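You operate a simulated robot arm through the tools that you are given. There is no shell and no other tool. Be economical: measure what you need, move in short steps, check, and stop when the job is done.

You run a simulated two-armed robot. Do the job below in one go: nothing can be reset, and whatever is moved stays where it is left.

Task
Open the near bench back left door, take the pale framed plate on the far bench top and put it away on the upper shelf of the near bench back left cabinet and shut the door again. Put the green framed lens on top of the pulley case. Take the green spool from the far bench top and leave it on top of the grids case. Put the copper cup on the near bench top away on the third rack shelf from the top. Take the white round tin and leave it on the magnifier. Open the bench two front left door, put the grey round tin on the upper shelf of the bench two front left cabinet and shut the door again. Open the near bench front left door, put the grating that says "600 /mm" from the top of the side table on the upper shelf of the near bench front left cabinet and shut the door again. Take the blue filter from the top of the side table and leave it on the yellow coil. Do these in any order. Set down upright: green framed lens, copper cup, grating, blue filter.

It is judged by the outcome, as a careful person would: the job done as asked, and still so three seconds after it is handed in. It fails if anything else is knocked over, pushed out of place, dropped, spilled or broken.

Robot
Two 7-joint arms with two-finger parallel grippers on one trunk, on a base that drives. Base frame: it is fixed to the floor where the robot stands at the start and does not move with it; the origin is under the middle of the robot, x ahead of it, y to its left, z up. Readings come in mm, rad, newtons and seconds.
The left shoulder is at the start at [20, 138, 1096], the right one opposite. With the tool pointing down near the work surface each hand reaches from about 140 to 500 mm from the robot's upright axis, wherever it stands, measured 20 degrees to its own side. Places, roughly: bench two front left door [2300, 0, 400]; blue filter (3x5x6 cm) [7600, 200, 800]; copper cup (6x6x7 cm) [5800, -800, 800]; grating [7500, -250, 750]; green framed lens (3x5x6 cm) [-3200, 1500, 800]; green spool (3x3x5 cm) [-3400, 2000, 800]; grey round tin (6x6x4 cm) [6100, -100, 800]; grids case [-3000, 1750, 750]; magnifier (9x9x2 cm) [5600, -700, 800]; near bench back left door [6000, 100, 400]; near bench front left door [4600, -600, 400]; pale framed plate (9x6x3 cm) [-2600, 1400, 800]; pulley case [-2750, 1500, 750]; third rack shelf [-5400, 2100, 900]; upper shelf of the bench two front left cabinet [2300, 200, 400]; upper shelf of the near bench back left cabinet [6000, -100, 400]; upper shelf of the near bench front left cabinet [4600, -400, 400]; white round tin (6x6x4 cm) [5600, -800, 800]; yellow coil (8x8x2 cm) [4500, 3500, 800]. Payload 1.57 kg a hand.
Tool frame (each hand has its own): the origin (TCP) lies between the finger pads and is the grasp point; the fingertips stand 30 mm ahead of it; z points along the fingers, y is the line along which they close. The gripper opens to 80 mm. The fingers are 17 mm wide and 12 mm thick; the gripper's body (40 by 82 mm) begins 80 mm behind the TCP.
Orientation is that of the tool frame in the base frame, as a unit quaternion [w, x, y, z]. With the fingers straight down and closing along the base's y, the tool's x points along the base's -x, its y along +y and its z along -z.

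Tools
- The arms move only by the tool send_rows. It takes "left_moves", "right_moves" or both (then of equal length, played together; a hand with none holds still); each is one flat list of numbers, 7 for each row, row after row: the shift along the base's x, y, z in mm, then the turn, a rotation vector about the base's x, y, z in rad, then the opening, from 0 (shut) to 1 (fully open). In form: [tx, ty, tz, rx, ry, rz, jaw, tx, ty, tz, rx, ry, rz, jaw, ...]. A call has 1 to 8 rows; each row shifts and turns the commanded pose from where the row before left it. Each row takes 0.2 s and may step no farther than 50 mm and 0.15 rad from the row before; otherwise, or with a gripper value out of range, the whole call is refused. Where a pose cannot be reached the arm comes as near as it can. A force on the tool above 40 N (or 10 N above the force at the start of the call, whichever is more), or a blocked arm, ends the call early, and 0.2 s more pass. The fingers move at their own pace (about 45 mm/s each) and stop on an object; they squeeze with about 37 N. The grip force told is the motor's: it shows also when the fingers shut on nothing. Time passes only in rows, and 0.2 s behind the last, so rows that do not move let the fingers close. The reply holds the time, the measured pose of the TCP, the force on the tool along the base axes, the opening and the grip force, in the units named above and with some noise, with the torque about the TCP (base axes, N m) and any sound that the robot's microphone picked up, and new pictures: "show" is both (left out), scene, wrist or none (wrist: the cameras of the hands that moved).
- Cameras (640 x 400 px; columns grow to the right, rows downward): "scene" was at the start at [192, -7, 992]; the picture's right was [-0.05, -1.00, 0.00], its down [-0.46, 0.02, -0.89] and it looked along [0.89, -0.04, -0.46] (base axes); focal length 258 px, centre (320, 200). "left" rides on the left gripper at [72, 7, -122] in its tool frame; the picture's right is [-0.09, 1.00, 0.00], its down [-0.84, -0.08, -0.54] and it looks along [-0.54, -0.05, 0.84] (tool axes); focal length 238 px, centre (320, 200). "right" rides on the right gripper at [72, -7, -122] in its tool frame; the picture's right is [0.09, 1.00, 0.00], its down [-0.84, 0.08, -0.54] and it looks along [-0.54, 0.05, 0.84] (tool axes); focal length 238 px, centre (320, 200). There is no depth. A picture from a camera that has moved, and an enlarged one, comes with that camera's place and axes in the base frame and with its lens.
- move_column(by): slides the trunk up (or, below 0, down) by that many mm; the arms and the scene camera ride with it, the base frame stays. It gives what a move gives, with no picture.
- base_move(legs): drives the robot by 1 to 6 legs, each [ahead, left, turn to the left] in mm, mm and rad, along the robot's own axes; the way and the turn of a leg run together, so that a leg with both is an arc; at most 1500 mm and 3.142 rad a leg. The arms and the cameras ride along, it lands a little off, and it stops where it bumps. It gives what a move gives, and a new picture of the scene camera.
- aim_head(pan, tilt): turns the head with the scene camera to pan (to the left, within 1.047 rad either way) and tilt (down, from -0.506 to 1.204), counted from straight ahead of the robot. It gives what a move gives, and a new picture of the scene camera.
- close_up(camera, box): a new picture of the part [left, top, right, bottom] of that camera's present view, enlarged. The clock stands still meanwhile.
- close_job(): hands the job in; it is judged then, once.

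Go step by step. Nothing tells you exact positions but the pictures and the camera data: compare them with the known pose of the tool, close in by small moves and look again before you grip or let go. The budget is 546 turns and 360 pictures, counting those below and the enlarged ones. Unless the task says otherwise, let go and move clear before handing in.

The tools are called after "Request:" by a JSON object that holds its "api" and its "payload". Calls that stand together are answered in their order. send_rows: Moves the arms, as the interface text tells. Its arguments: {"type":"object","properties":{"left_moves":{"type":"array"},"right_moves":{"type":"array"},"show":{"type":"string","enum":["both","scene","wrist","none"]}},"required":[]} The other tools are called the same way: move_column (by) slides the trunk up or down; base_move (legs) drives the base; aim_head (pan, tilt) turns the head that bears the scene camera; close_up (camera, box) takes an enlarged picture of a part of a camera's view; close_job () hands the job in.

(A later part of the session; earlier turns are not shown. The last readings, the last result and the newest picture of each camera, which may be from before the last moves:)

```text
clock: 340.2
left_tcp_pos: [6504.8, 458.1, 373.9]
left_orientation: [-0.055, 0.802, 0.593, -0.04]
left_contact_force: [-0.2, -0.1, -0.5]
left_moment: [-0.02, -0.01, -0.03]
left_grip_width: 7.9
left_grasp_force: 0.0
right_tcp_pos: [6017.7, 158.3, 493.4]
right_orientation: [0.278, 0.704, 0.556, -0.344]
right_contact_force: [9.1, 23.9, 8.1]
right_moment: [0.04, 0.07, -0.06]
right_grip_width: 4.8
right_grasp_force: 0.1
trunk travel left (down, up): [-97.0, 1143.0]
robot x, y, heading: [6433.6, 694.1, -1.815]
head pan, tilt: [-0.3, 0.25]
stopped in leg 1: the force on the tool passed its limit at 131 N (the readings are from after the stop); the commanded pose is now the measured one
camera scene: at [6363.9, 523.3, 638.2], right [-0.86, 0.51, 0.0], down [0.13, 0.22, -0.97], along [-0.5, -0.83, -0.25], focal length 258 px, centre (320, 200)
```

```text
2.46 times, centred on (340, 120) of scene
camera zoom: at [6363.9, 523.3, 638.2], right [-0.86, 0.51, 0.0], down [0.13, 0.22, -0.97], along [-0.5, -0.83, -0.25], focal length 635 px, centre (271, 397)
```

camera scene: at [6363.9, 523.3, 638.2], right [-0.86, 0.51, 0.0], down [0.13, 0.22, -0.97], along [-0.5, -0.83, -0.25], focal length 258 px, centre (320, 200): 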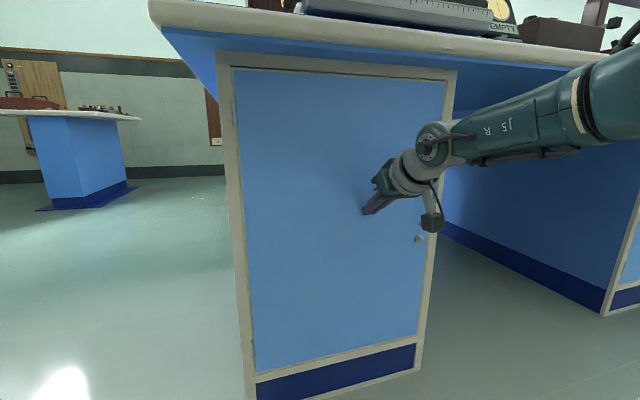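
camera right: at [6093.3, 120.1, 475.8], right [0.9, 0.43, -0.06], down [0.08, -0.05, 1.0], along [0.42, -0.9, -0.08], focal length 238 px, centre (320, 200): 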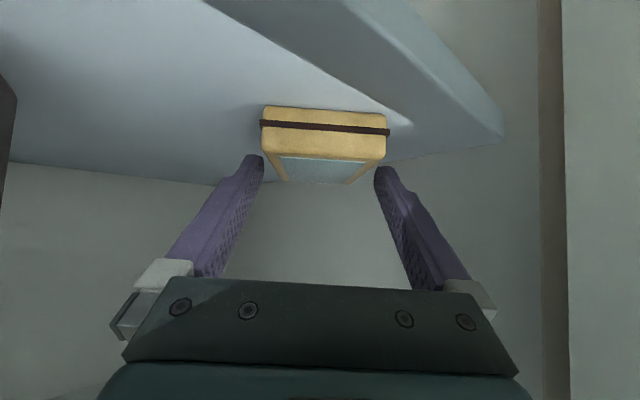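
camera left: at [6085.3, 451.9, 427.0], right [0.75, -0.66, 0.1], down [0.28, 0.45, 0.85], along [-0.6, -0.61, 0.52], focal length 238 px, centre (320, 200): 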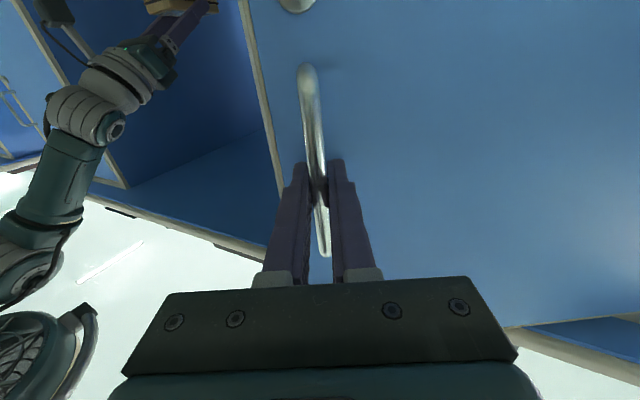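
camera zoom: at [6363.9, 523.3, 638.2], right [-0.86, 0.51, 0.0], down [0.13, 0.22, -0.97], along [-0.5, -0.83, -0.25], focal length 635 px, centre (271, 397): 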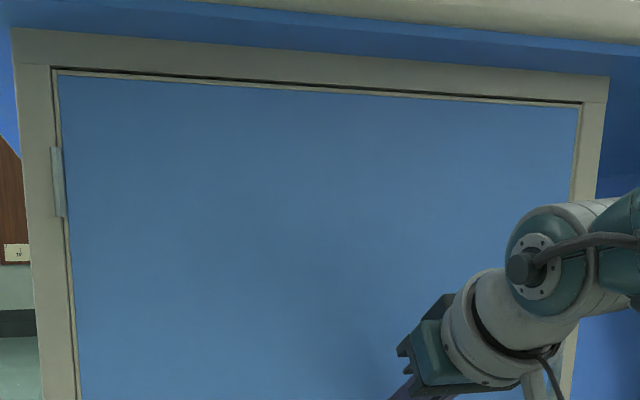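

The back cabinet door is shut with the plate inside. Next is the grey tin at this bench's end: back off, tuck the right hand, raise the trunk.

Request:
{"api": "base_move", "payload": {"legs": [[-200, 0, 0]]}}

Request:
{"api": "send_rows", "payload": {"right_moves": [20, 20, -15, 0.13, -0.033, 0, 0.1, 22, 24, -20, 0.13, -0.033, 0, 0.1, 22, 30, -20, 0.13, -0.033, 0, 0.1, 22, 35, -20, 0.13, -0.033, 0, 0.1, 22, 35, -20, 0.13, -0.033, 0, 0.1, 22, 35, -20, 0.13, -0.033, 0, 0.1, 20, 38, -10, 0.1, -0.025, 0, 0.1, 15, 40, 0, 0, 0, 0, 0.1], "show": "none"}}

Request:
{"api": "move_column", "payload": {"by": 380}}

```text
clock: 341.8
left_tcp_pos: [6551.0, 643.2, 374.4]
left_orientation: [-0.052, 0.801, 0.595, -0.043]
left_contact_force: [0.3, -0.8, -0.1]
left_moment: [0.01, 0.01, 0.03]
left_grip_width: 8.0
left_grasp_force: 0.1
right_tcp_pos: [6064.3, 340.9, 499.9]
right_orientation: [0.282, 0.699, 0.557, -0.348]
right_contact_force: [0.4, 0.4, 0.2]
right_moment: [0.03, 0.0, -0.02]
right_grip_width: 8.0
right_grasp_force: 0.1
trunk travel left (down, up): [-97.0, 1143.0]
robot x, y, heading: [6474.7, 889.0, -1.804]
head pan, tilt: [-0.3, 0.25]
camera scene: at [6409.5, 709.5, 639.6], right [-0.86, 0.51, 0.0], down [0.13, 0.21, -0.97], along [-0.49, -0.83, -0.25], focal length 258 px, centre (320, 200)
```

scene: 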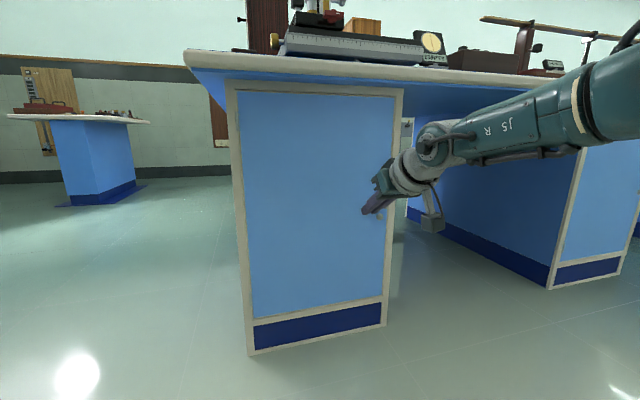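

```text
clock: 343.6
left_tcp_pos: [6551.0, 647.9, 375.5]
left_orientation: [-0.053, 0.8, 0.597, -0.042]
left_contact_force: [-0.1, 0.4, -0.2]
left_moment: [-0.03, 0.01, 0.03]
left_grip_width: 8.3
left_grasp_force: 0.1
right_tcp_pos: [6231.9, 603.7, 369.7]
right_orientation: [0.015, 0.787, 0.617, 0.001]
right_contact_force: [0.4, 0.6, 0.3]
right_moment: [0.02, 0.0, 0.01]
right_grip_width: 8.2
right_grasp_force: 0.1
trunk travel left (down, up): [-97.0, 1143.0]
robot x, y, heading: [6485.2, 892.2, -1.801]
head pan, tilt: [-0.3, 0.25]
```

```text
clock: 347.3
left_tcp_pos: [6550.2, 645.2, 754.4]
left_orientation: [-0.052, 0.8, 0.596, -0.042]
left_contact_force: [-0.3, -0.5, 0.1]
left_moment: [-0.03, -0.01, 0.02]
left_grip_width: 8.0
left_grasp_force: 0.0
right_tcp_pos: [6231.9, 600.8, 750.7]
right_orientation: [0.015, 0.786, 0.618, 0.0]
right_contact_force: [0.9, 0.1, -0.6]
right_moment: [-0.01, -0.01, 0.04]
right_grip_width: 7.8
right_grasp_force: 0.1
trunk travel left (down, up): [-477.0, 763.0]
robot x, y, heading: [6477.9, 891.9, -1.8]
head pan, tilt: [-0.3, 0.25]
```

Request:
{"api": "send_rows", "payload": {"left_moves": [0, 0, 45, 0, 0, 0, 0.5, 0, 0, 45, 0, 0, 0, 0.5, 0, 0, 45, 0, 0, 0, 0.5, 0, 0, 25, 0, 0, 0, 0.5], "right_moves": [0, 0, 45, 0, 0, 0, 0.5, 0, 0, 45, 0, 0, 0, 0.5, 0, 0, 45, 0, 0, 0, 0.5, 0, 0, 25, 0, 0, 0, 0.5], "show": "none"}}

Request:
{"api": "base_move", "payload": {"legs": [[0, 530, 0], [0, 0, -1.59], [0, 900, 0]]}}

Request:
{"api": "aim_head", "payload": {"pan": 0.1, "tilt": 0.6}}

```text
clock: 348.3
left_tcp_pos: [6549.3, 643.2, 915.0]
left_orientation: [-0.053, 0.8, 0.596, -0.041]
left_contact_force: [0.2, -0.3, 0.3]
left_moment: [-0.03, -0.02, -0.03]
left_grip_width: 40.1
left_grasp_force: 0.1
right_tcp_pos: [6229.6, 600.2, 907.4]
right_orientation: [0.015, 0.786, 0.618, 0.001]
right_contact_force: [-0.7, -0.2, 0.7]
right_moment: [0.02, -0.03, -0.01]
right_grip_width: 40.0
right_grasp_force: 0.1
trunk travel left (down, up): [-477.0, 763.0]
robot x, y, heading: [6480.3, 888.6, -1.807]
head pan, tilt: [-0.3, 0.25]
```

```text
clock: 359.4
left_tcp_pos: [6548.2, -159.0, 915.2]
left_orientation: [-0.067, 0.989, -0.134, 0.006]
left_contact_force: [-0.3, -0.2, 0.8]
left_moment: [0.01, -0.02, 0.01]
left_grip_width: 40.0
left_grasp_force: 0.1
right_tcp_pos: [6498.5, 158.1, 906.4]
right_orientation: [0.011, 0.994, -0.11, -0.01]
right_contact_force: [0.9, 0.6, 0.1]
right_moment: [0.01, 0.03, -0.01]
right_grip_width: 40.0
right_grasp_force: 0.0
trunk travel left (down, up): [-477.0, 763.0]
robot x, y, heading: [6795.4, -86.2, 2.931]
head pan, tilt: [-0.3, 0.25]
camera scene: at [6616.3, -21.5, 1019.4], right [0.49, 0.87, 0.0], down [0.22, -0.12, -0.97], along [-0.84, 0.48, -0.25], focal length 258 px, centre (320, 200)
```

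scene: 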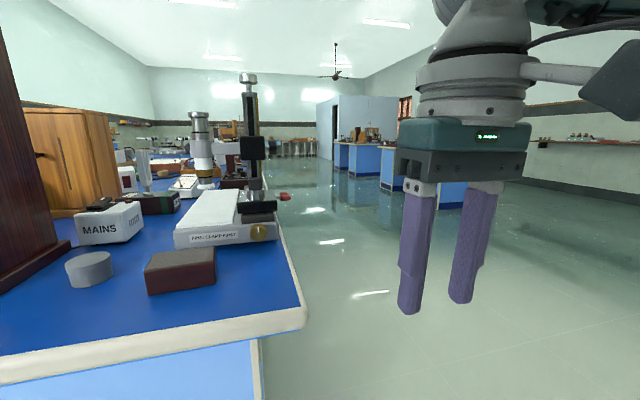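

```text
clock: 360.3
left_tcp_pos: [6547.9, -160.0, 915.0]
left_orientation: [-0.066, 0.989, -0.133, 0.006]
left_contact_force: [0.5, 0.0, -0.5]
left_moment: [-0.01, 0.04, -0.03]
left_grip_width: 40.0
left_grasp_force: 0.0
right_tcp_pos: [6499.9, 158.7, 906.7]
right_orientation: [0.012, 0.994, -0.109, -0.011]
right_contact_force: [0.0, 0.1, 0.1]
right_moment: [0.03, -0.01, -0.02]
right_grip_width: 40.1
right_grasp_force: 0.1
trunk travel left (down, up): [-477.0, 763.0]
robot x, y, heading: [6791.7, -84.4, 2.926]
head pan, tilt: [0.099, 0.6]
camera scene: at [6609.8, -57.1, 987.2], right [0.11, 0.99, 0.0], down [0.56, -0.06, -0.83], along [-0.82, 0.09, -0.56], focal length 258 px, centre (320, 200)
```

scene: 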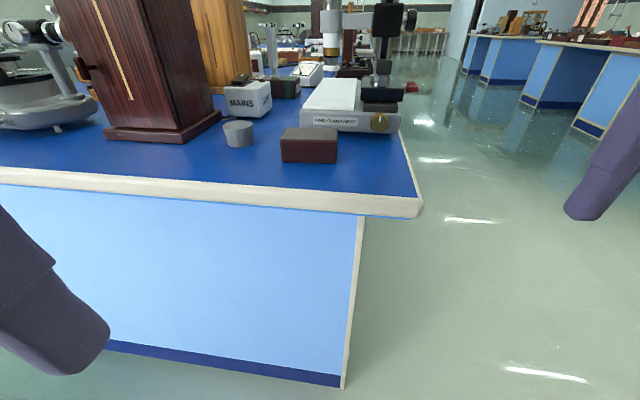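

The grey tin is left of the brown box. I'll tilt the left hand 45° while extending, then line up the base.

Request:
{"api": "send_rows", "payload": {"left_moves": [-24, 5, 0, 0.028, 0.128, 0, 0.95, -24, 5, 0, 0.028, 0.128, 0, 0.95, -24, 5, 0, 0.028, 0.128, 0, 0.95, -24, 5, 0, 0.028, 0.128, 0, 0.95, -24, 5, 0, 0.028, 0.128, 0, 0.95, -24, 5, 0, 0.028, 0.128, 0, 0.95, -24, 5, 0, 0.028, 0.128, 0, 0.95], "show": "none"}}

Request:
{"api": "base_move", "payload": {"legs": [[0, 85, -0.035]]}}

Request:
{"api": "close_up", "payload": {"camera": "left", "box": [0, 0, 640, 400]}}

```text
clock: 361.9
left_tcp_pos: [6380.9, -124.8, 914.4]
left_orientation: [-0.096, 0.883, -0.151, -0.435]
left_contact_force: [-0.5, 0.3, -0.5]
left_moment: [-0.01, 0.02, -0.02]
left_grip_width: 76.1
left_grasp_force: 0.1
right_tcp_pos: [6498.6, 159.0, 907.5]
right_orientation: [0.011, 0.994, -0.11, -0.01]
right_contact_force: [0.6, -0.3, 1.1]
right_moment: [-0.01, 0.03, -0.02]
right_grip_width: 40.1
right_grasp_force: 0.0
trunk travel left (down, up): [-477.0, 763.0]
robot x, y, heading: [6794.3, -86.2, 2.928]
head pan, tilt: [0.099, 0.6]
```

```text
clock: 363.0
left_tcp_pos: [6358.8, -192.9, 915.7]
left_orientation: [-0.104, 0.88, -0.167, -0.432]
left_contact_force: [-0.7, -0.2, 0.7]
left_moment: [0.02, 0.01, -0.01]
left_grip_width: 76.2
left_grasp_force: 0.0
right_tcp_pos: [6488.7, 85.8, 907.8]
right_orientation: [0.011, 0.992, -0.129, -0.011]
right_contact_force: [-0.6, 0.7, -0.6]
right_moment: [0.0, 0.0, 0.04]
right_grip_width: 40.0
right_grasp_force: 0.2
trunk travel left (down, up): [-477.0, 763.0]
robot x, y, heading: [6776.1, -169.3, 2.892]
head pan, tilt: [0.099, 0.6]
camera scene: at [6591.3, -134.1, 987.2], right [0.15, 0.99, 0.0], down [0.56, -0.09, -0.83], along [-0.82, 0.12, -0.56], focal length 258 px, centre (320, 200)
```

scene: 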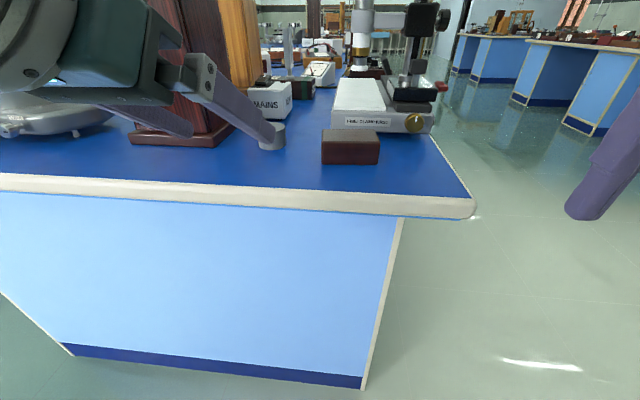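

```text
1.00 times, centred on (320, 200) of left (not enlarged: the box is as wide or as high as the picture)
camera zoom: at [6485.6, -253.0, 931.3], right [-0.43, -0.9, 0.04], down [-0.05, 0.07, 1.0], along [-0.9, 0.43, -0.08], focal length 238 px, centre (320, 200)
```

zoom: 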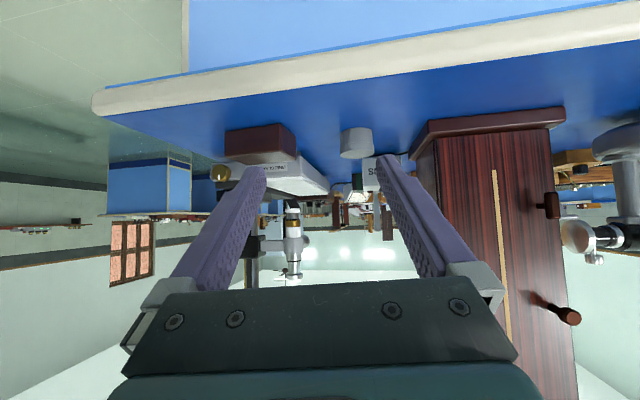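

Request:
{"api": "send_rows", "payload": {"left_moves": [0, 0, 0, 0, 0, 0.1, 0.95, 0, 0, 0, 0, 0, 0.07, 0.95, 0, 0, 0, -0.03, -0.116, 0, 0.95], "show": "none"}}

Request:
{"api": "base_move", "payload": {"legs": [[200, 20, 0]]}}

Request:
{"api": "close_up", "payload": {"camera": "left", "box": [0, 0, 640, 400]}}

```text
clock: 363.8
left_tcp_pos: [6359.0, -190.9, 913.9]
left_orientation: [-0.058, 0.916, -0.094, -0.385]
left_contact_force: [0.2, -0.5, 0.2]
left_moment: [-0.02, -0.03, 0.02]
left_grip_width: 75.8
left_grasp_force: 0.1
right_tcp_pos: [6488.5, 87.8, 906.6]
right_orientation: [0.01, 0.992, -0.129, -0.012]
right_contact_force: [0.2, 0.4, 0.1]
right_moment: [0.01, -0.03, 0.03]
right_grip_width: 40.1
right_grasp_force: 0.0
trunk travel left (down, up): [-477.0, 763.0]
robot x, y, heading: [6773.6, -175.2, 2.89]
head pan, tilt: [0.099, 0.6]
```

```text
clock: 365.4
left_tcp_pos: [6158.5, -160.2, 914.2]
left_orientation: [-0.059, 0.916, -0.094, -0.386]
left_contact_force: [0.0, 0.4, 0.0]
left_moment: [-0.02, -0.03, 0.01]
left_grip_width: 76.1
left_grasp_force: 0.1
right_tcp_pos: [6287.4, 118.4, 906.2]
right_orientation: [0.011, 0.991, -0.13, -0.011]
right_contact_force: [0.3, 0.2, 0.3]
right_moment: [0.0, 0.01, 0.01]
right_grip_width: 40.1
right_grasp_force: 0.0
trunk travel left (down, up): [-477.0, 763.0]
robot x, y, heading: [6578.3, -135.9, 2.888]
head pan, tilt: [0.099, 0.6]
camera scene: at [6389.9, -101.9, 987.2], right [0.15, 0.99, 0.0], down [0.56, -0.09, -0.83], along [-0.82, 0.13, -0.56], focal length 258 px, centre (320, 200)
```

scene: 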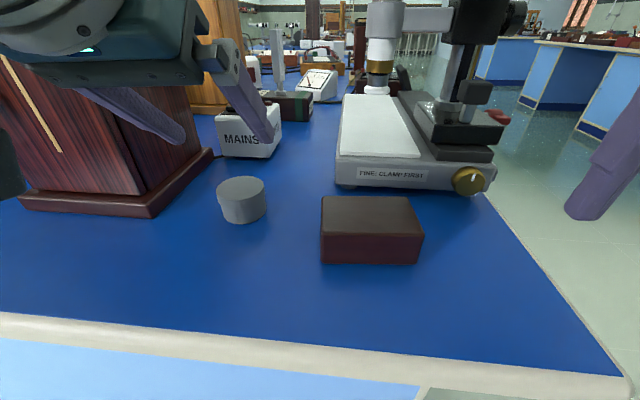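

```text
1.00 times, centred on (320, 200) of left (not enlarged: the box is as wide or as high as the picture)
camera zoom: at [6289.5, -197.4, 947.7], right [-0.28, -0.96, 0.03], down [-0.18, 0.08, 0.98], along [-0.94, 0.27, -0.2], focal length 238 px, centre (320, 200)
```

zoom: 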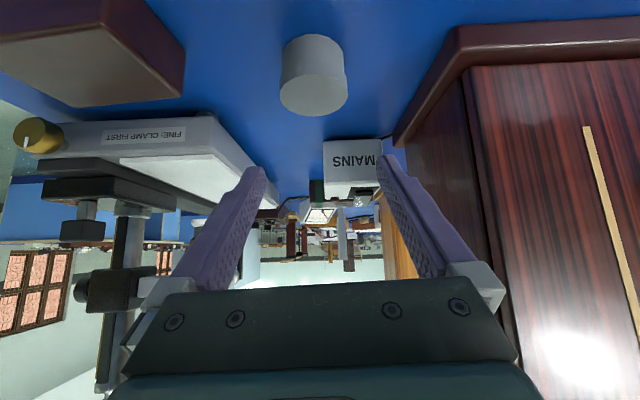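

Request:
{"api": "send_rows", "payload": {"left_moves": [-20, 5, 0, 0, 0, 0, 0.95], "show": "none"}}

Request:
{"api": "move_column", "payload": {"by": -50}}

Request:
{"api": "close_up", "payload": {"camera": "left", "box": [0, 0, 640, 400]}}

```text
clock: 365.8
left_tcp_pos: [6137.6, -154.4, 915.9]
left_orientation: [-0.06, 0.916, -0.095, -0.386]
left_contact_force: [0.3, 0.6, -0.1]
left_moment: [-0.02, -0.01, 0.01]
left_grip_width: 76.0
left_grasp_force: 0.0
right_tcp_pos: [6286.5, 118.5, 907.4]
right_orientation: [0.01, 0.991, -0.13, -0.011]
right_contact_force: [0.4, -0.5, -0.5]
right_moment: [0.01, -0.01, 0.01]
right_grip_width: 39.8
right_grasp_force: 0.0
trunk travel left (down, up): [-477.0, 763.0]
robot x, y, heading: [6570.9, -137.5, 2.89]
head pan, tilt: [0.099, 0.6]
```

```text
clock: 366.7
left_tcp_pos: [6136.6, -155.6, 865.6]
left_orientation: [-0.059, 0.916, -0.094, -0.385]
left_contact_force: [-0.2, 0.8, -0.1]
left_moment: [-0.04, -0.04, 0.02]
left_grip_width: 76.2
left_grasp_force: 0.2
right_tcp_pos: [6287.3, 118.2, 857.2]
right_orientation: [0.012, 0.991, -0.129, -0.011]
right_contact_force: [0.1, 0.1, 1.5]
right_moment: [-0.04, 0.01, 0.05]
right_grip_width: 39.9
right_grasp_force: 0.0
trunk travel left (down, up): [-427.0, 813.0]
robot x, y, heading: [6572.4, -137.0, 2.893]
head pan, tilt: [0.099, 0.6]
```

```text
1.00 times, centred on (320, 200) of left (not enlarged: the box is as wide or as high as the picture)
camera zoom: at [6269.5, -192.8, 898.8], right [-0.28, -0.96, 0.03], down [-0.18, 0.08, 0.98], along [-0.94, 0.27, -0.2], focal length 238 px, centre (320, 200)
```

zoom: 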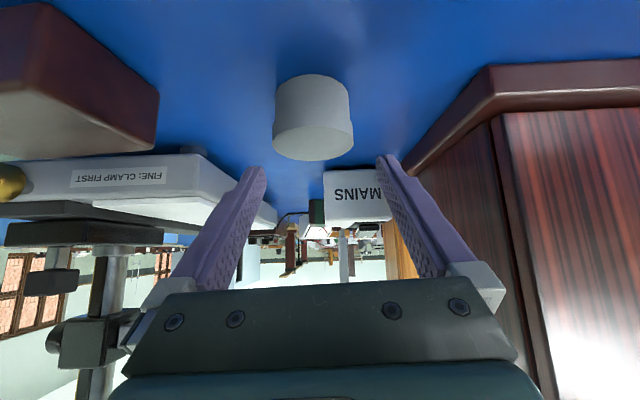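

Request:
{"api": "send_rows", "payload": {"left_moves": [1, 4, 0, 0, 0, 0, 0.95, 0, 0, 0, 0, 0, 0, 0.95], "right_moves": [0, 0, 45, 0, 0, 0, 0.5, 0, 0, 45, 0, 0, 0, 0.5], "show": "none"}}

Request:
{"api": "move_column", "payload": {"by": -34}}

Request:
{"api": "send_rows", "payload": {"left_moves": [0, 0, 0, 0, 0, 0, 0.5, 0, 0, 0, 0, 0, 0, 0, 0, 0, 0, 0, 0, 0, 0, 0, 0, 0, 0, 0, 0, 0], "show": "wrist"}}

```text
clock: 367.3
left_tcp_pos: [6139.9, -151.2, 865.0]
left_orientation: [-0.058, 0.916, -0.094, -0.386]
left_contact_force: [-0.4, -0.3, 0.4]
left_moment: [-0.03, 0.0, 0.01]
left_grip_width: 75.9
left_grasp_force: 0.0
right_tcp_pos: [6295.6, 119.8, 923.9]
right_orientation: [0.007, 0.991, -0.131, 0.025]
right_contact_force: [-0.3, 0.2, -0.6]
right_moment: [0.01, 0.01, 0.0]
right_grip_width: 39.8
right_grasp_force: 0.1
trunk travel left (down, up): [-427.0, 813.0]
robot x, y, heading: [6574.0, -136.1, 2.888]
head pan, tilt: [0.099, 0.6]
```

```text
clock: 368.1
left_tcp_pos: [6138.4, -151.2, 832.4]
left_orientation: [-0.059, 0.916, -0.095, -0.385]
left_contact_force: [0.3, -0.2, -0.3]
left_moment: [0.05, -0.03, 0.01]
left_grip_width: 75.9
left_grasp_force: 0.0
right_tcp_pos: [6296.4, 118.7, 890.7]
right_orientation: [0.009, 0.991, -0.132, 0.026]
right_contact_force: [-0.1, 0.6, 0.0]
right_moment: [0.02, -0.01, -0.01]
right_grip_width: 39.9
right_grasp_force: 0.0
trunk travel left (down, up): [-393.0, 847.0]
robot x, y, heading: [6574.9, -137.1, 2.893]
head pan, tilt: [0.099, 0.6]
```

```text
clock: 369.1
left_tcp_pos: [6140.0, -150.9, 831.2]
left_orientation: [-0.06, 0.916, -0.095, -0.386]
left_contact_force: [0.9, -0.7, 1.6]
left_moment: [-0.03, 0.0, 0.03]
left_grip_width: 49.4
left_grasp_force: 35.0
right_tcp_pos: [6295.5, 119.7, 891.8]
right_orientation: [0.008, 0.991, -0.131, 0.025]
right_contact_force: [-0.6, 0.4, -0.2]
right_moment: [-0.01, -0.03, 0.02]
right_grip_width: 40.0
right_grasp_force: 0.1
trunk travel left (down, up): [-393.0, 847.0]
robot x, y, heading: [6576.2, -138.0, 2.892]
head pan, tilt: [0.099, 0.6]
camera left: at [6270.9, -188.6, 864.9], right [-0.28, -0.96, 0.03], down [-0.18, 0.08, 0.98], along [-0.94, 0.27, -0.2], focal length 238 px, centre (320, 200)
```

left: 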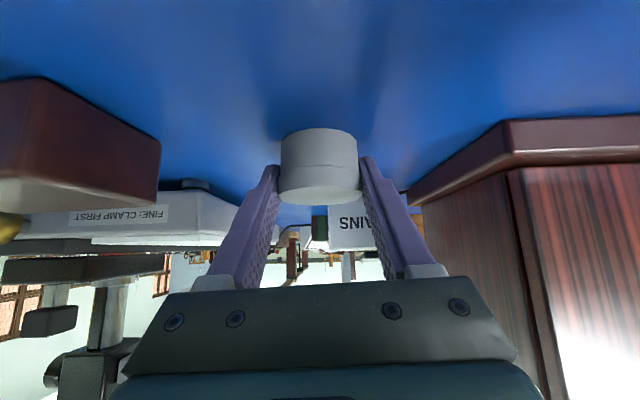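

Request:
{"api": "move_column", "payload": {"by": 70}}

Request:
{"api": "base_move", "payload": {"legs": [[-330, 0, 0]]}}

Request:
{"api": "close_up", "payload": {"camera": "left", "box": [160, 80, 480, 280]}}

```text
clock: 370.2
left_tcp_pos: [6138.6, -151.6, 902.7]
left_orientation: [-0.058, 0.916, -0.094, -0.385]
left_contact_force: [0.5, -0.5, -1.0]
left_moment: [0.01, 0.01, 0.0]
left_grip_width: 49.4
left_grasp_force: 36.4
right_tcp_pos: [6295.7, 119.9, 961.5]
right_orientation: [0.008, 0.991, -0.133, 0.025]
right_contact_force: [-0.1, 0.4, 0.4]
right_moment: [0.0, -0.01, 0.01]
right_grip_width: 40.0
right_grasp_force: 0.0
trunk travel left (down, up): [-463.0, 777.0]
robot x, y, heading: [6575.9, -138.7, 2.891]
head pan, tilt: [0.099, 0.6]
```

```text
clock: 372.3
left_tcp_pos: [6456.4, -233.5, 903.0]
left_orientation: [-0.059, 0.916, -0.095, -0.385]
left_contact_force: [-0.2, -0.9, -0.8]
left_moment: [-0.03, -0.02, -0.03]
left_grip_width: 49.2
left_grasp_force: 36.7
right_tcp_pos: [6614.0, 37.7, 961.5]
right_orientation: [0.007, 0.991, -0.132, 0.027]
right_contact_force: [-0.7, 1.6, -0.8]
right_moment: [-0.01, 0.02, 0.01]
right_grip_width: 40.0
right_grasp_force: 0.1
trunk travel left (down, up): [-463.0, 777.0]
robot x, y, heading: [6891.1, -223.6, 2.892]
head pan, tilt: [0.099, 0.6]
camera scene: at [6708.2, -184.1, 973.1], right [0.15, 0.99, 0.0], down [0.56, -0.09, -0.82], along [-0.82, 0.13, -0.57], focal length 258 px, centre (320, 200)
```

scene: 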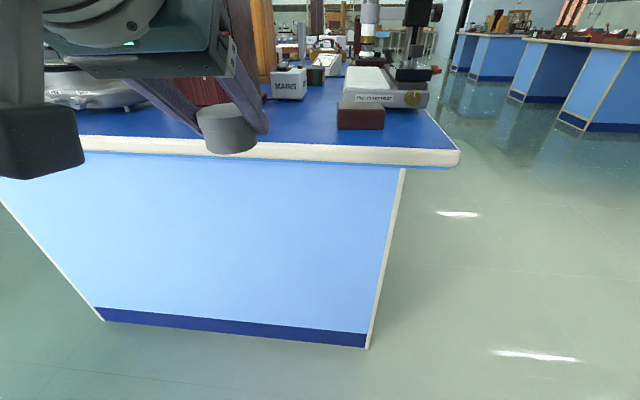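

```text
2.00 times, centred on (320, 180) of left
camera zoom: at [6589.0, -270.9, 934.8], right [-0.28, -0.96, 0.03], down [-0.18, 0.08, 0.98], along [-0.94, 0.27, -0.2], focal length 477 px, centre (320, 240)
```

zoom: 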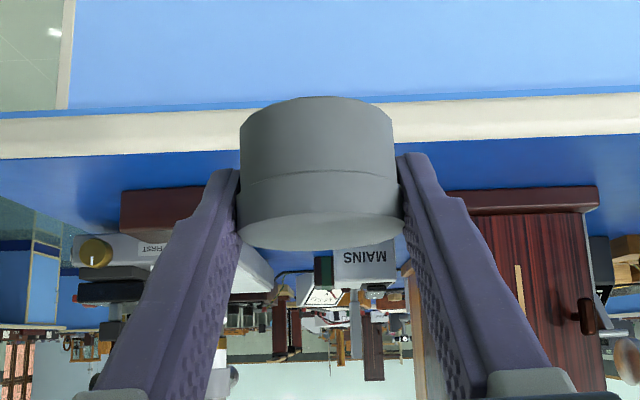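

Tin is held firmly. Drive to the front aisle and along to bench two.

Request:
{"api": "base_move", "payload": {"legs": [[0, 1000, 0], [0, 640, 0], [1500, 0, 0], [1500, 0, 0], [1500, 0, 0]]}}

```text
clock: 402.0
left_tcp_pos: [1688.9, -701.2, 903.0]
left_orientation: [-0.055, 0.917, -0.084, -0.386]
left_contact_force: [-0.7, 1.0, 0.4]
left_moment: [0.01, 0.05, 0.04]
left_grip_width: 49.2
left_grasp_force: 37.5
right_tcp_pos: [1839.3, -425.4, 961.0]
right_orientation: [0.008, 0.992, -0.121, 0.027]
right_contact_force: [-0.5, 0.2, 0.2]
right_moment: [0.0, -0.01, 0.03]
right_grip_width: 40.0
right_grasp_force: 0.1
trunk travel left (down, up): [-463.0, 777.0]
robot x, y, heading: [2122.2, -679.7, 2.916]
head pan, tilt: [0.099, 0.6]
camera scene: at [1938.2, -646.1, 973.2], right [0.13, 0.99, 0.0], down [0.56, -0.07, -0.83], along [-0.82, 0.11, -0.56], focal length 258 px, centre (320, 200)
```

scene: 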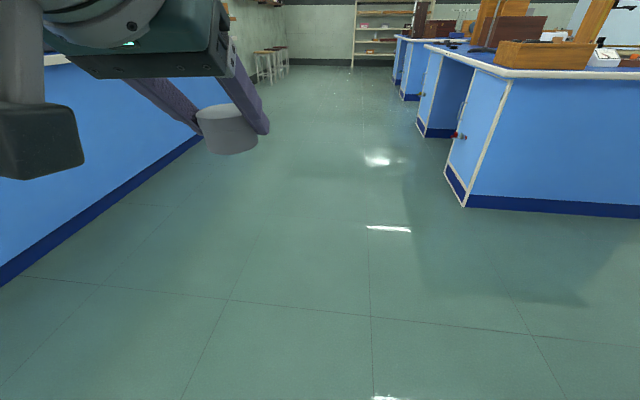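

Request:
{"api": "base_move", "payload": {"legs": [[0, 0, -1.595], [0, 360, 0]]}}

Request:
{"api": "aim_head", "payload": {"pan": -0.15, "tilt": 0.55}}

```text
clock: 408.1
left_tcp_pos: [1735.4, -169.1, 901.8]
left_orientation: [0.308, -0.596, 0.702, 0.238]
left_contact_force: [-0.3, 0.6, -1.1]
left_moment: [0.0, 0.0, -0.01]
left_grip_width: 48.7
left_grasp_force: 37.2
right_tcp_pos: [2012.3, -314.8, 959.9]
right_orientation: [-0.025, -0.624, 0.781, -0.014]
right_contact_force: [-0.3, 1.0, -0.4]
right_moment: [-0.01, 0.0, -0.02]
right_grip_width: 40.1
right_grasp_force: 0.0
trunk travel left (down, up): [-463.0, 777.0]
robot x, y, heading: [1769.7, -604.7, 1.36]
head pan, tilt: [0.099, 0.6]
camera scene: at [1797.9, -418.8, 973.2], right [0.99, -0.11, 0.0], down [-0.06, -0.56, -0.83], along [0.09, 0.82, -0.56], focal length 258 px, centre (320, 200)
```

scene: 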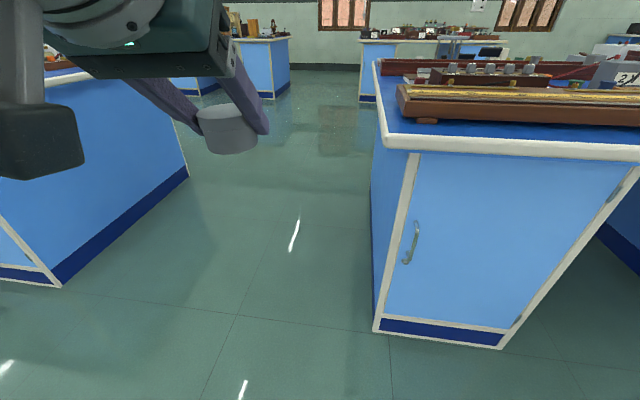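

```text
clock: 408.9
left_tcp_pos: [1735.0, -168.3, 902.4]
left_orientation: [0.309, -0.595, 0.703, 0.236]
left_contact_force: [-0.2, 0.6, -0.2]
left_moment: [0.02, -0.03, 0.0]
left_grip_width: 48.8
left_grasp_force: 36.9
right_tcp_pos: [2013.3, -314.7, 960.8]
right_orientation: [-0.025, -0.623, 0.781, -0.016]
right_contact_force: [0.2, -0.3, 1.0]
right_moment: [0.0, 0.0, 0.04]
right_grip_width: 39.7
right_grasp_force: 0.0
trunk travel left (down, up): [-463.0, 777.0]
robot x, y, heading: [1765.7, -598.4, 1.361]
head pan, tilt: [-0.15, 0.55]
camera scene: at [1820.0, -422.7, 977.7], right [0.94, -0.35, 0.0], down [-0.18, -0.49, -0.85], along [0.3, 0.8, -0.52], focal length 258 px, centre (320, 200)
```

scene: 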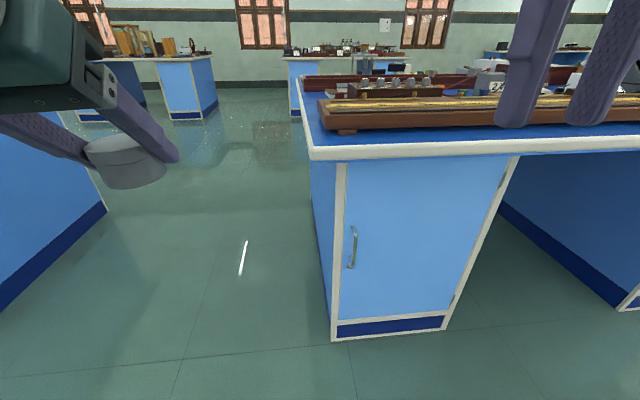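

Handle is near (2092,50,500), hinge on the right. I'll bring the right hand horizontal, then lower the trunk.

Request:
{"api": "send_rows", "payload": {"right_moves": [4, 18, 0, 0.145, -0.037, 0, 0.8, 4, 18, 0, 0.145, -0.037, 0, 0.8, 4, 18, 0, 0.145, -0.037, 0, 0.8, 4, 18, 0, 0.145, -0.037, 0, 0.8, 4, 18, 0, 0.145, -0.037, 0, 0.8, 4, 18, 0, 0.145, -0.037, 0, 0.8, 4, 18, 0, 0.145, -0.037, 0, 0.8, 4, 18, 0, 0.145, -0.037, 0, 0.8], "show": "none"}}

Request:
{"api": "send_rows", "payload": {"right_moves": [0, 0, 0, 0.13, -0.033, 0, 0.8, 0, 0, 0, 0.13, -0.033, 0, 0.8, 0, 0, 0, 0.12, -0.03, 0, 0.8], "show": "none"}}

```text
clock: 410.7
left_tcp_pos: [1734.9, -168.8, 902.0]
left_orientation: [0.309, -0.596, 0.702, 0.238]
left_contact_force: [0.4, 0.0, 0.4]
left_moment: [0.02, -0.01, 0.02]
left_grip_width: 49.1
left_grasp_force: 36.3
right_tcp_pos: [2044.4, -169.8, 959.7]
right_orientation: [0.429, -0.527, 0.656, 0.329]
right_contact_force: [0.1, -0.5, -0.3]
right_moment: [0.03, -0.01, 0.02]
right_grip_width: 64.0
right_grasp_force: 0.0
trunk travel left (down, up): [-463.0, 777.0]
robot x, y, heading: [1768.3, -600.0, 1.364]
head pan, tilt: [-0.15, 0.55]
```

```text
clock: 411.5
left_tcp_pos: [1734.4, -168.9, 902.2]
left_orientation: [0.309, -0.595, 0.703, 0.237]
left_contact_force: [0.2, 0.6, -1.0]
left_moment: [-0.01, -0.03, 0.0]
left_grip_width: 49.0
left_grasp_force: 36.8
right_tcp_pos: [2045.1, -170.7, 959.9]
right_orientation: [0.429, -0.526, 0.657, 0.327]
right_contact_force: [-1.1, 1.1, -0.8]
right_moment: [0.0, 0.01, 0.03]
right_grip_width: 64.2
right_grasp_force: 0.0
right hand out of reach, approached as far as the arm can: row 1, 2, 3
trunk travel left (down, up): [-463.0, 777.0]
robot x, y, heading: [1766.7, -602.6, 1.363]
head pan, tilt: [-0.15, 0.55]
```

Request:
{"api": "move_column", "payload": {"by": -400}}

Request:
{"api": "move_column", "payload": {"by": -58}}

Request:
{"api": "base_move", "payload": {"legs": [[0, 0, -0.04]]}}

```text
clock: 415.3
left_tcp_pos: [1735.1, -169.0, 502.2]
left_orientation: [0.309, -0.596, 0.702, 0.237]
left_contact_force: [0.4, 0.1, 0.1]
left_moment: [-0.02, -0.06, -0.01]
left_grip_width: 48.9
left_grasp_force: 36.6
right_tcp_pos: [2045.7, -170.1, 559.6]
right_orientation: [0.429, -0.527, 0.657, 0.327]
right_contact_force: [-0.1, -0.2, -0.3]
right_moment: [0.01, 0.01, 0.02]
right_grip_width: 63.8
right_grasp_force: 0.1
trunk travel left (down, up): [-63.0, 1177.0]
robot x, y, heading: [1766.8, -603.2, 1.361]
head pan, tilt: [-0.15, 0.55]
```

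```text
clock: 416.3
left_tcp_pos: [1734.5, -168.4, 443.5]
left_orientation: [0.309, -0.596, 0.702, 0.237]
left_contact_force: [-1.3, -0.4, -0.8]
left_moment: [-0.03, -0.02, 0.0]
left_grip_width: 49.0
left_grasp_force: 37.2
right_tcp_pos: [2044.1, -169.0, 500.6]
right_orientation: [0.43, -0.525, 0.658, 0.327]
right_contact_force: [1.1, -0.1, 0.2]
right_moment: [0.01, 0.0, 0.04]
right_grip_width: 63.9
right_grasp_force: 0.1
trunk travel left (down, up): [-5.0, 1235.0]
robot x, y, heading: [1765.4, -600.1, 1.362]
head pan, tilt: [-0.15, 0.55]
```

```text
clock: 417.1
left_tcp_pos: [1752.5, -167.4, 443.8]
left_orientation: [0.314, -0.581, 0.714, 0.231]
left_contact_force: [-0.6, 0.6, -0.8]
left_moment: [0.0, 0.0, -0.01]
left_grip_width: 49.0
left_grasp_force: 37.6
right_tcp_pos: [2060.7, -182.2, 501.4]
right_orientation: [0.436, -0.513, 0.668, 0.319]
right_contact_force: [-0.2, 0.0, -1.4]
right_moment: [0.0, -0.04, -0.01]
right_grip_width: 64.1
right_grasp_force: 0.1
trunk travel left (down, up): [-5.0, 1235.0]
robot x, y, heading: [1766.6, -602.7, 1.322]
head pan, tilt: [-0.15, 0.55]
camera scene: at [1826.5, -424.7, 519.7], right [0.92, -0.39, 0.0], down [-0.2, -0.48, -0.85], along [0.33, 0.79, -0.52], focal length 258 px, centre (320, 200)
```

scene: 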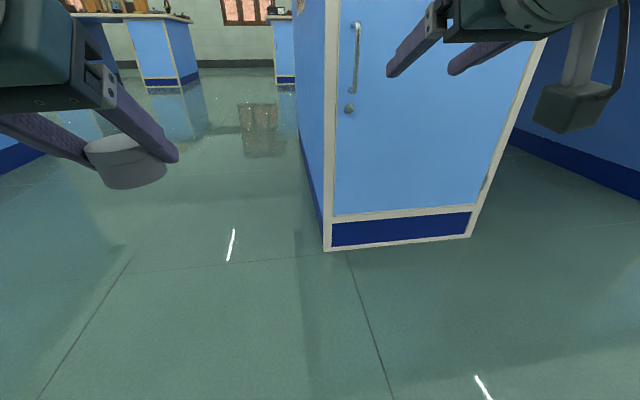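

Request:
{"api": "base_move", "payload": {"legs": [[165, 25, 0]]}}

Request:
{"api": "close_up", "payload": {"camera": "right", "box": [0, 0, 640, 400]}}

```text
clock: 418.5
left_tcp_pos: [1767.8, -8.1, 442.3]
left_orientation: [0.312, -0.582, 0.715, 0.23]
left_contact_force: [0.0, 0.6, -0.5]
left_moment: [0.0, 0.01, 0.0]
left_grip_width: 48.8
left_grasp_force: 36.9
right_tcp_pos: [2077.2, -23.0, 500.8]
right_orientation: [0.435, -0.513, 0.668, 0.318]
right_contact_force: [0.1, -0.4, -0.7]
right_moment: [0.0, 0.01, 0.02]
right_grip_width: 64.0
right_grasp_force: 0.1
trunk travel left (down, up): [-5.0, 1235.0]
robot x, y, heading: [1782.3, -442.2, 1.323]
head pan, tilt: [-0.15, 0.55]
camera scene: at [1842.9, -265.5, 519.3], right [0.92, -0.39, 0.0], down [-0.2, -0.48, -0.85], along [0.33, 0.78, -0.52], focal length 258 px, centre (320, 200)
```

scene: 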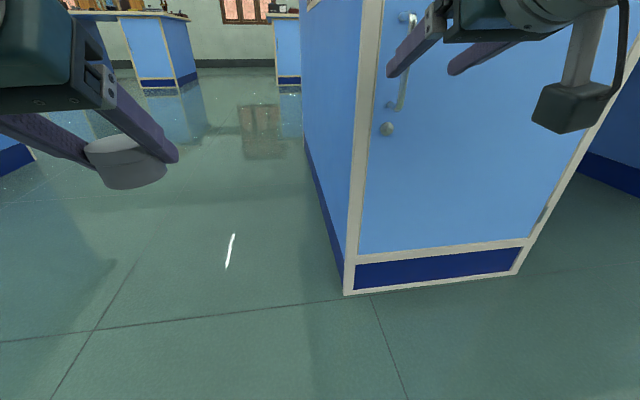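

```text
1.00 times, centred on (320, 200) of right (not enlarged: the box is as wide or as high as the picture)
camera zoom: at [2047.4, -159.5, 486.9], right [-0.97, 0.23, -0.11], down [-0.13, -0.11, 0.98], along [0.22, 0.97, 0.14], focal length 238 px, centre (320, 200)
```

zoom: 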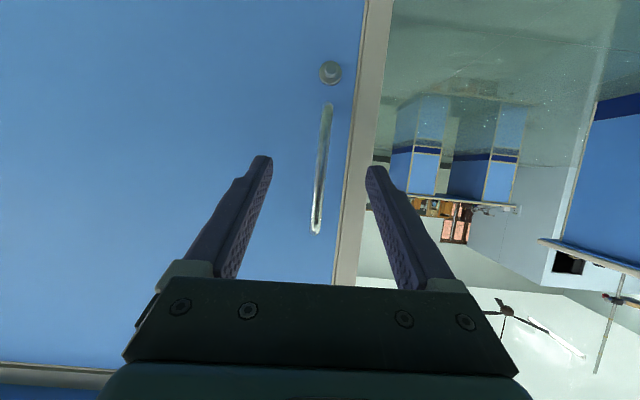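

Request:
{"api": "send_rows", "payload": {"right_moves": [8, 31, 0, 0, 0, 0, 0.8, 8, 31, 0, 0, 0, 0, 0.8], "show": "wrist"}}

```text
clock: 419.1
left_tcp_pos: [1767.2, -4.9, 444.3]
left_orientation: [0.312, -0.582, 0.714, 0.231]
left_contact_force: [0.0, 0.8, 0.3]
left_moment: [0.0, -0.01, 0.02]
left_grip_width: 48.9
left_grasp_force: 36.8
right_tcp_pos: [2095.9, 43.2, 501.7]
right_orientation: [0.435, -0.513, 0.667, 0.319]
right_contact_force: [-0.1, 0.2, 0.2]
right_moment: [0.01, 0.0, -0.02]
right_grip_width: 64.0
right_grasp_force: 0.2
trunk travel left (down, up): [-5.0, 1235.0]
robot x, y, heading: [1783.9, -439.9, 1.321]
head pan, tilt: [-0.15, 0.55]
camera right: at [2065.1, -94.6, 487.4], right [-0.97, 0.23, -0.11], down [-0.13, -0.11, 0.98], along [0.22, 0.97, 0.14], focal length 238 px, centre (320, 200)
```

right: 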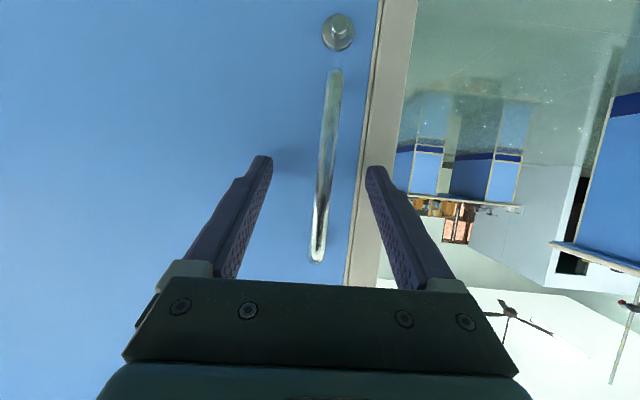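

Request:
{"api": "send_rows", "payload": {"right_moves": [1, 5, 0, 0, 0, 0, 0.5, 0, 0, 0, 0, 0, 0, 0, 0, 0, 0, 0, 0, 0, 0, 0, 0, 0, 0, 0, 0, 0, 0, 0, 0, 0, 0, 0, 0], "show": "none"}}

```text
clock: 420.3
left_tcp_pos: [1766.2, -6.8, 443.2]
left_orientation: [0.312, -0.581, 0.715, 0.231]
left_contact_force: [-0.3, -0.4, -0.2]
left_moment: [-0.01, 0.0, -0.01]
left_grip_width: 48.8
left_grasp_force: 36.7
right_tcp_pos: [2094.3, 46.0, 501.3]
right_orientation: [0.434, -0.513, 0.669, 0.318]
right_contact_force: [-2.6, -3.2, -1.0]
right_moment: [0.03, 0.44, 0.02]
right_grip_width: 9.6
right_grasp_force: 28.4
trunk travel left (down, up): [-5.0, 1235.0]
robot x, y, heading: [1780.2, -443.9, 1.323]
head pan, tilt: [-0.15, 0.55]
```

Gripped. Pull along the arc (hinge on the right).

Request:
{"api": "send_rows", "payload": {"right_moves": [-4, -17, 0, 0, 0, 0.04, 0, -4, -17, 0, 0, 0, 0.04, 0, -4, -35, 0, 0, 0, 0.08, 0, -1, -35, 0, 0, 0, 0.08, 0, 2, -35, 0, 0, 0, 0.08, 0, 5, -34.5, 0, 0, 0, 0.08, 0, 8, -34, 0, 0, 0, 0.08, 0], "show": "scene"}}

```text
clock: 421.9
left_tcp_pos: [1778.1, -3.1, 443.8]
left_orientation: [0.316, -0.581, 0.714, 0.228]
left_contact_force: [-0.6, 0.0, 0.0]
left_moment: [-0.02, 0.02, 0.0]
left_grip_width: 48.9
left_grasp_force: 36.9
right_tcp_pos: [2112.3, -155.8, 502.1]
right_orientation: [-0.355, 0.655, -0.532, -0.403]
right_contact_force: [29.1, 10.3, -24.7]
right_moment: [-0.12, 0.64, 0.13]
right_grip_width: 10.4
right_grasp_force: 28.3
trunk travel left (down, up): [-5.0, 1235.0]
robot x, y, heading: [1781.4, -438.4, 1.32]
head pan, tilt: [-0.15, 0.55]
camera scene: at [1853.0, -261.7, 520.1], right [0.92, -0.39, 0.01], down [-0.2, -0.48, -0.85], along [0.34, 0.78, -0.52], focal length 258 px, centre (320, 200)
```

scene: 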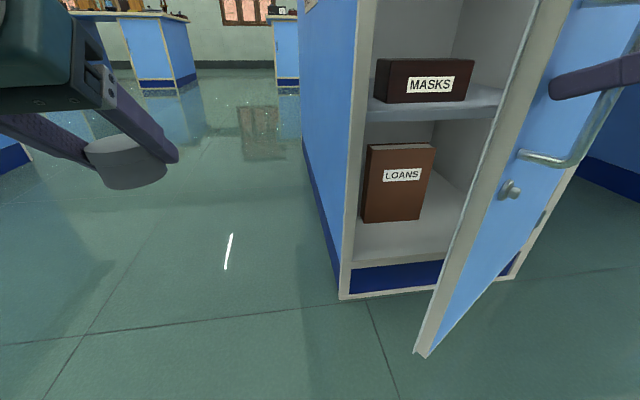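

Request:
{"api": "send_rows", "payload": {"right_moves": [0, 0, 0, 0, 0, 0, 0.5, 0, 0, 0, 0, 0, 0, 0.9, 0, 0, 0, 0, 0, 0, 1, 5, -20, 0, 0, 0, 0, 1], "show": "none"}}

Request:
{"api": "base_move", "payload": {"legs": [[-250, 0, 0]]}}

```text
clock: 422.9
left_tcp_pos: [1767.7, -7.3, 443.6]
left_orientation: [0.313, -0.581, 0.715, 0.231]
left_contact_force: [-0.1, -0.2, 0.2]
left_moment: [0.0, -0.01, -0.01]
left_grip_width: 49.1
left_grasp_force: 37.2
right_tcp_pos: [2100.5, -180.8, 502.3]
right_orientation: [-0.347, 0.657, -0.526, -0.413]
right_contact_force: [-0.2, -0.6, -0.1]
right_moment: [0.05, 0.01, -0.01]
right_grip_width: 80.3
right_grasp_force: 0.1
trunk travel left (down, up): [-5.0, 1235.0]
robot x, y, heading: [1781.1, -438.0, 1.321]
head pan, tilt: [-0.15, 0.55]
```

```text
clock: 424.7
left_tcp_pos: [1708.1, -244.8, 444.4]
left_orientation: [0.314, -0.58, 0.716, 0.23]
left_contact_force: [0.5, 0.1, -0.2]
left_moment: [-0.04, -0.03, 0.01]
left_grip_width: 48.9
left_grasp_force: 37.1
right_tcp_pos: [2039.2, -421.5, 501.0]
right_orientation: [-0.348, 0.656, -0.527, -0.414]
right_contact_force: [0.3, 0.4, -0.3]
right_moment: [-0.01, -0.06, -0.02]
right_grip_width: 79.9
right_grasp_force: 0.0
trunk travel left (down, up): [-5.0, 1235.0]
robot x, y, heading: [1720.6, -683.8, 1.312]
head pan, tilt: [-0.15, 0.55]
camera scene: at [1781.3, -503.3, 519.9], right [0.92, -0.39, 0.0], down [-0.21, -0.48, -0.85], along [0.34, 0.78, -0.52], focal length 258 px, centre (320, 200)
```

scene: 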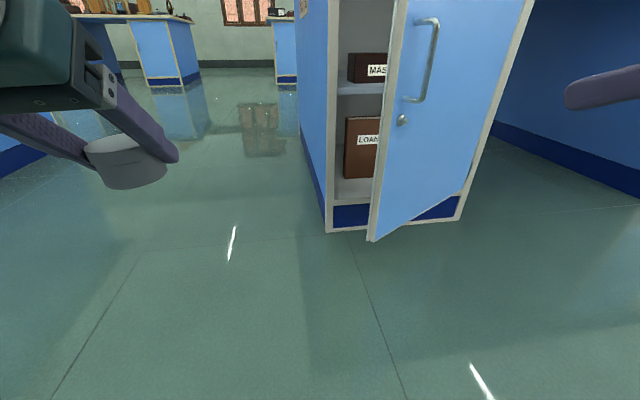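

Request:
{"api": "send_rows", "payload": {"right_moves": [-11.5, 40.5, 0, 0, 0, -0.12, 0.3, -11.5, 40.5, 0, 0, 0, -0.12, 0.1, -11.5, 40.5, 0, 0, 0, -0.12, 0.1, -11.5, 40.5, 0, 0, 0, -0.12, 0.1], "show": "none"}}

Request:
{"api": "base_move", "payload": {"legs": [[215, 0, 0]]}}

```text
clock: 425.7
left_tcp_pos: [1706.4, -244.3, 445.0]
left_orientation: [0.315, -0.579, 0.715, 0.232]
left_contact_force: [-0.9, 0.8, -0.6]
left_moment: [-0.05, 0.01, -0.04]
left_grip_width: 48.8
left_grasp_force: 36.7
right_tcp_pos: [1993.8, -258.1, 501.0]
right_orientation: [0.437, -0.51, 0.669, 0.319]
right_contact_force: [-0.1, -0.4, 0.4]
right_moment: [0.03, -0.06, -0.03]
right_grip_width: 8.0
right_grasp_force: 0.1
trunk travel left (down, up): [-5.0, 1235.0]
robot x, y, heading: [1719.2, -682.4, 1.312]
head pan, tilt: [-0.15, 0.55]
```

```text
clock: 427.4
left_tcp_pos: [1761.4, -42.8, 443.4]
left_orientation: [0.313, -0.58, 0.716, 0.23]
left_contact_force: [0.4, 0.2, -1.3]
left_moment: [0.03, 0.02, 0.0]
left_grip_width: 48.9
left_grasp_force: 37.1
right_tcp_pos: [2049.1, -55.5, 498.4]
right_orientation: [0.435, -0.512, 0.669, 0.318]
right_contact_force: [0.5, -0.7, -0.2]
right_moment: [0.0, 0.01, -0.01]
right_grip_width: 8.1
right_grasp_force: 0.0
trunk travel left (down, up): [-5.0, 1235.0]
robot x, y, heading: [1775.2, -473.8, 1.32]
head pan, tilt: [-0.15, 0.55]
camera scene: at [1834.6, -299.3, 519.4], right [0.92, -0.39, 0.0], down [-0.21, -0.48, -0.85], along [0.34, 0.78, -0.52], focal length 258 px, centre (320, 200)
```

scene: 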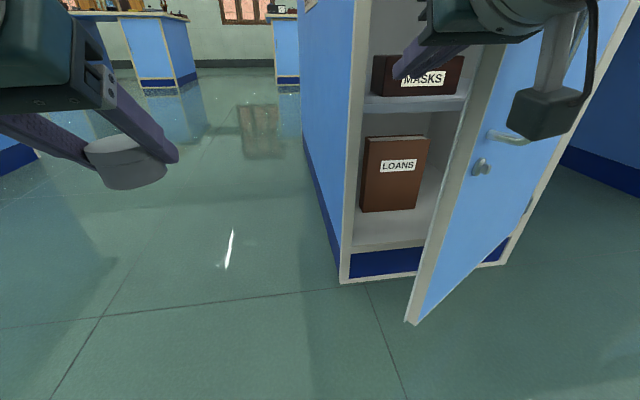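

Request:
{"api": "send_rows", "payload": {"right_moves": [12, -3, 0, 0, 0, 0, 0.1, 12, -3, 0, 0, 0, 0, 0.1, 12, -3, 0, 0, 0, 0, 0.1], "show": "none"}}

Request:
{"api": "base_move", "payload": {"legs": [[-55, -30, 0], [-45, -36, 0]]}}

```text
clock: 428.0
left_tcp_pos: [1753.1, -42.3, 442.9]
left_orientation: [0.31, -0.581, 0.716, 0.231]
left_contact_force: [0.5, 0.4, -0.4]
left_moment: [0.0, 0.02, 0.01]
left_grip_width: 49.2
left_grasp_force: 37.5
right_tcp_pos: [2051.9, -60.4, 500.0]
right_orientation: [0.43, -0.521, 0.659, 0.331]
right_contact_force: [-30.7, -8.0, -0.3]
right_moment: [0.42, -1.51, -2.33]
right_grip_width: 8.0
right_grasp_force: 0.0
trunk travel left (down, up): [-5.0, 1235.0]
robot x, y, heading: [1770.5, -475.0, 1.314]
head pan, tilt: [-0.15, 0.55]
stopped in row 3 (right hand): the force on the tool passed its limit at 46 N (the readings are from after the stop); the commanded pose is now the measured one
```

```text
clock: 429.6
left_tcp_pos: [1790.5, -145.3, 445.4]
left_orientation: [0.312, -0.581, 0.715, 0.233]
left_contact_force: [-0.6, 2.4, -0.9]
left_moment: [-0.04, 0.0, -0.04]
left_grip_width: 48.8
left_grasp_force: 37.2
right_tcp_pos: [2097.7, -163.4, 503.0]
right_orientation: [0.434, -0.515, 0.662, 0.329]
right_contact_force: [-7.9, -2.3, -0.5]
right_moment: [0.28, -0.36, -0.66]
right_grip_width: 7.7
right_grasp_force: 0.1
trunk travel left (down, up): [-5.0, 1235.0]
robot x, y, heading: [1814.2, -587.7, 1.321]
head pan, tilt: [-0.15, 0.55]
camera scene: at [1865.7, -402.5, 520.1], right [0.92, -0.39, -0.01], down [-0.21, -0.48, -0.85], along [0.33, 0.79, -0.52], focal length 258 px, centre (320, 200)
```

scene: 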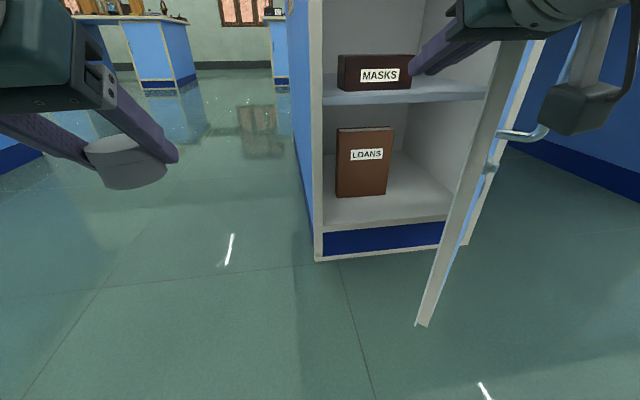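

Request:
{"api": "base_move", "payload": {"legs": [[-45, -50, 0], [-30, -60, 0], [-15, -60, 0]]}}

```text
clock: 431.7
left_tcp_pos: [1931.6, -277.0, 445.6]
left_orientation: [0.312, -0.581, 0.714, 0.234]
left_contact_force: [-0.7, 0.7, -1.0]
left_moment: [0.0, -0.04, -0.03]
left_grip_width: 48.9
left_grasp_force: 36.7
right_tcp_pos: [2238.2, -294.2, 503.4]
right_orientation: [0.434, -0.516, 0.662, 0.329]
right_contact_force: [-0.8, 0.9, -0.1]
right_moment: [0.02, -0.06, -0.04]
right_grip_width: 7.9
right_grasp_force: 0.0
trunk travel left (down, up): [-5.0, 1235.0]
robot x, y, heading: [1956.9, -714.8, 1.322]
head pan, tilt: [-0.15, 0.55]
camera scene: at [2008.0, -534.9, 519.9], right [0.92, -0.39, -0.01], down [-0.21, -0.48, -0.85], along [0.33, 0.79, -0.52], focal length 258 px, centre (320, 200)
```

scene: 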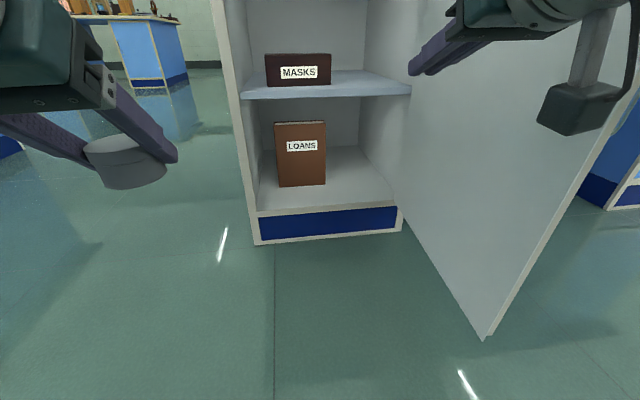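

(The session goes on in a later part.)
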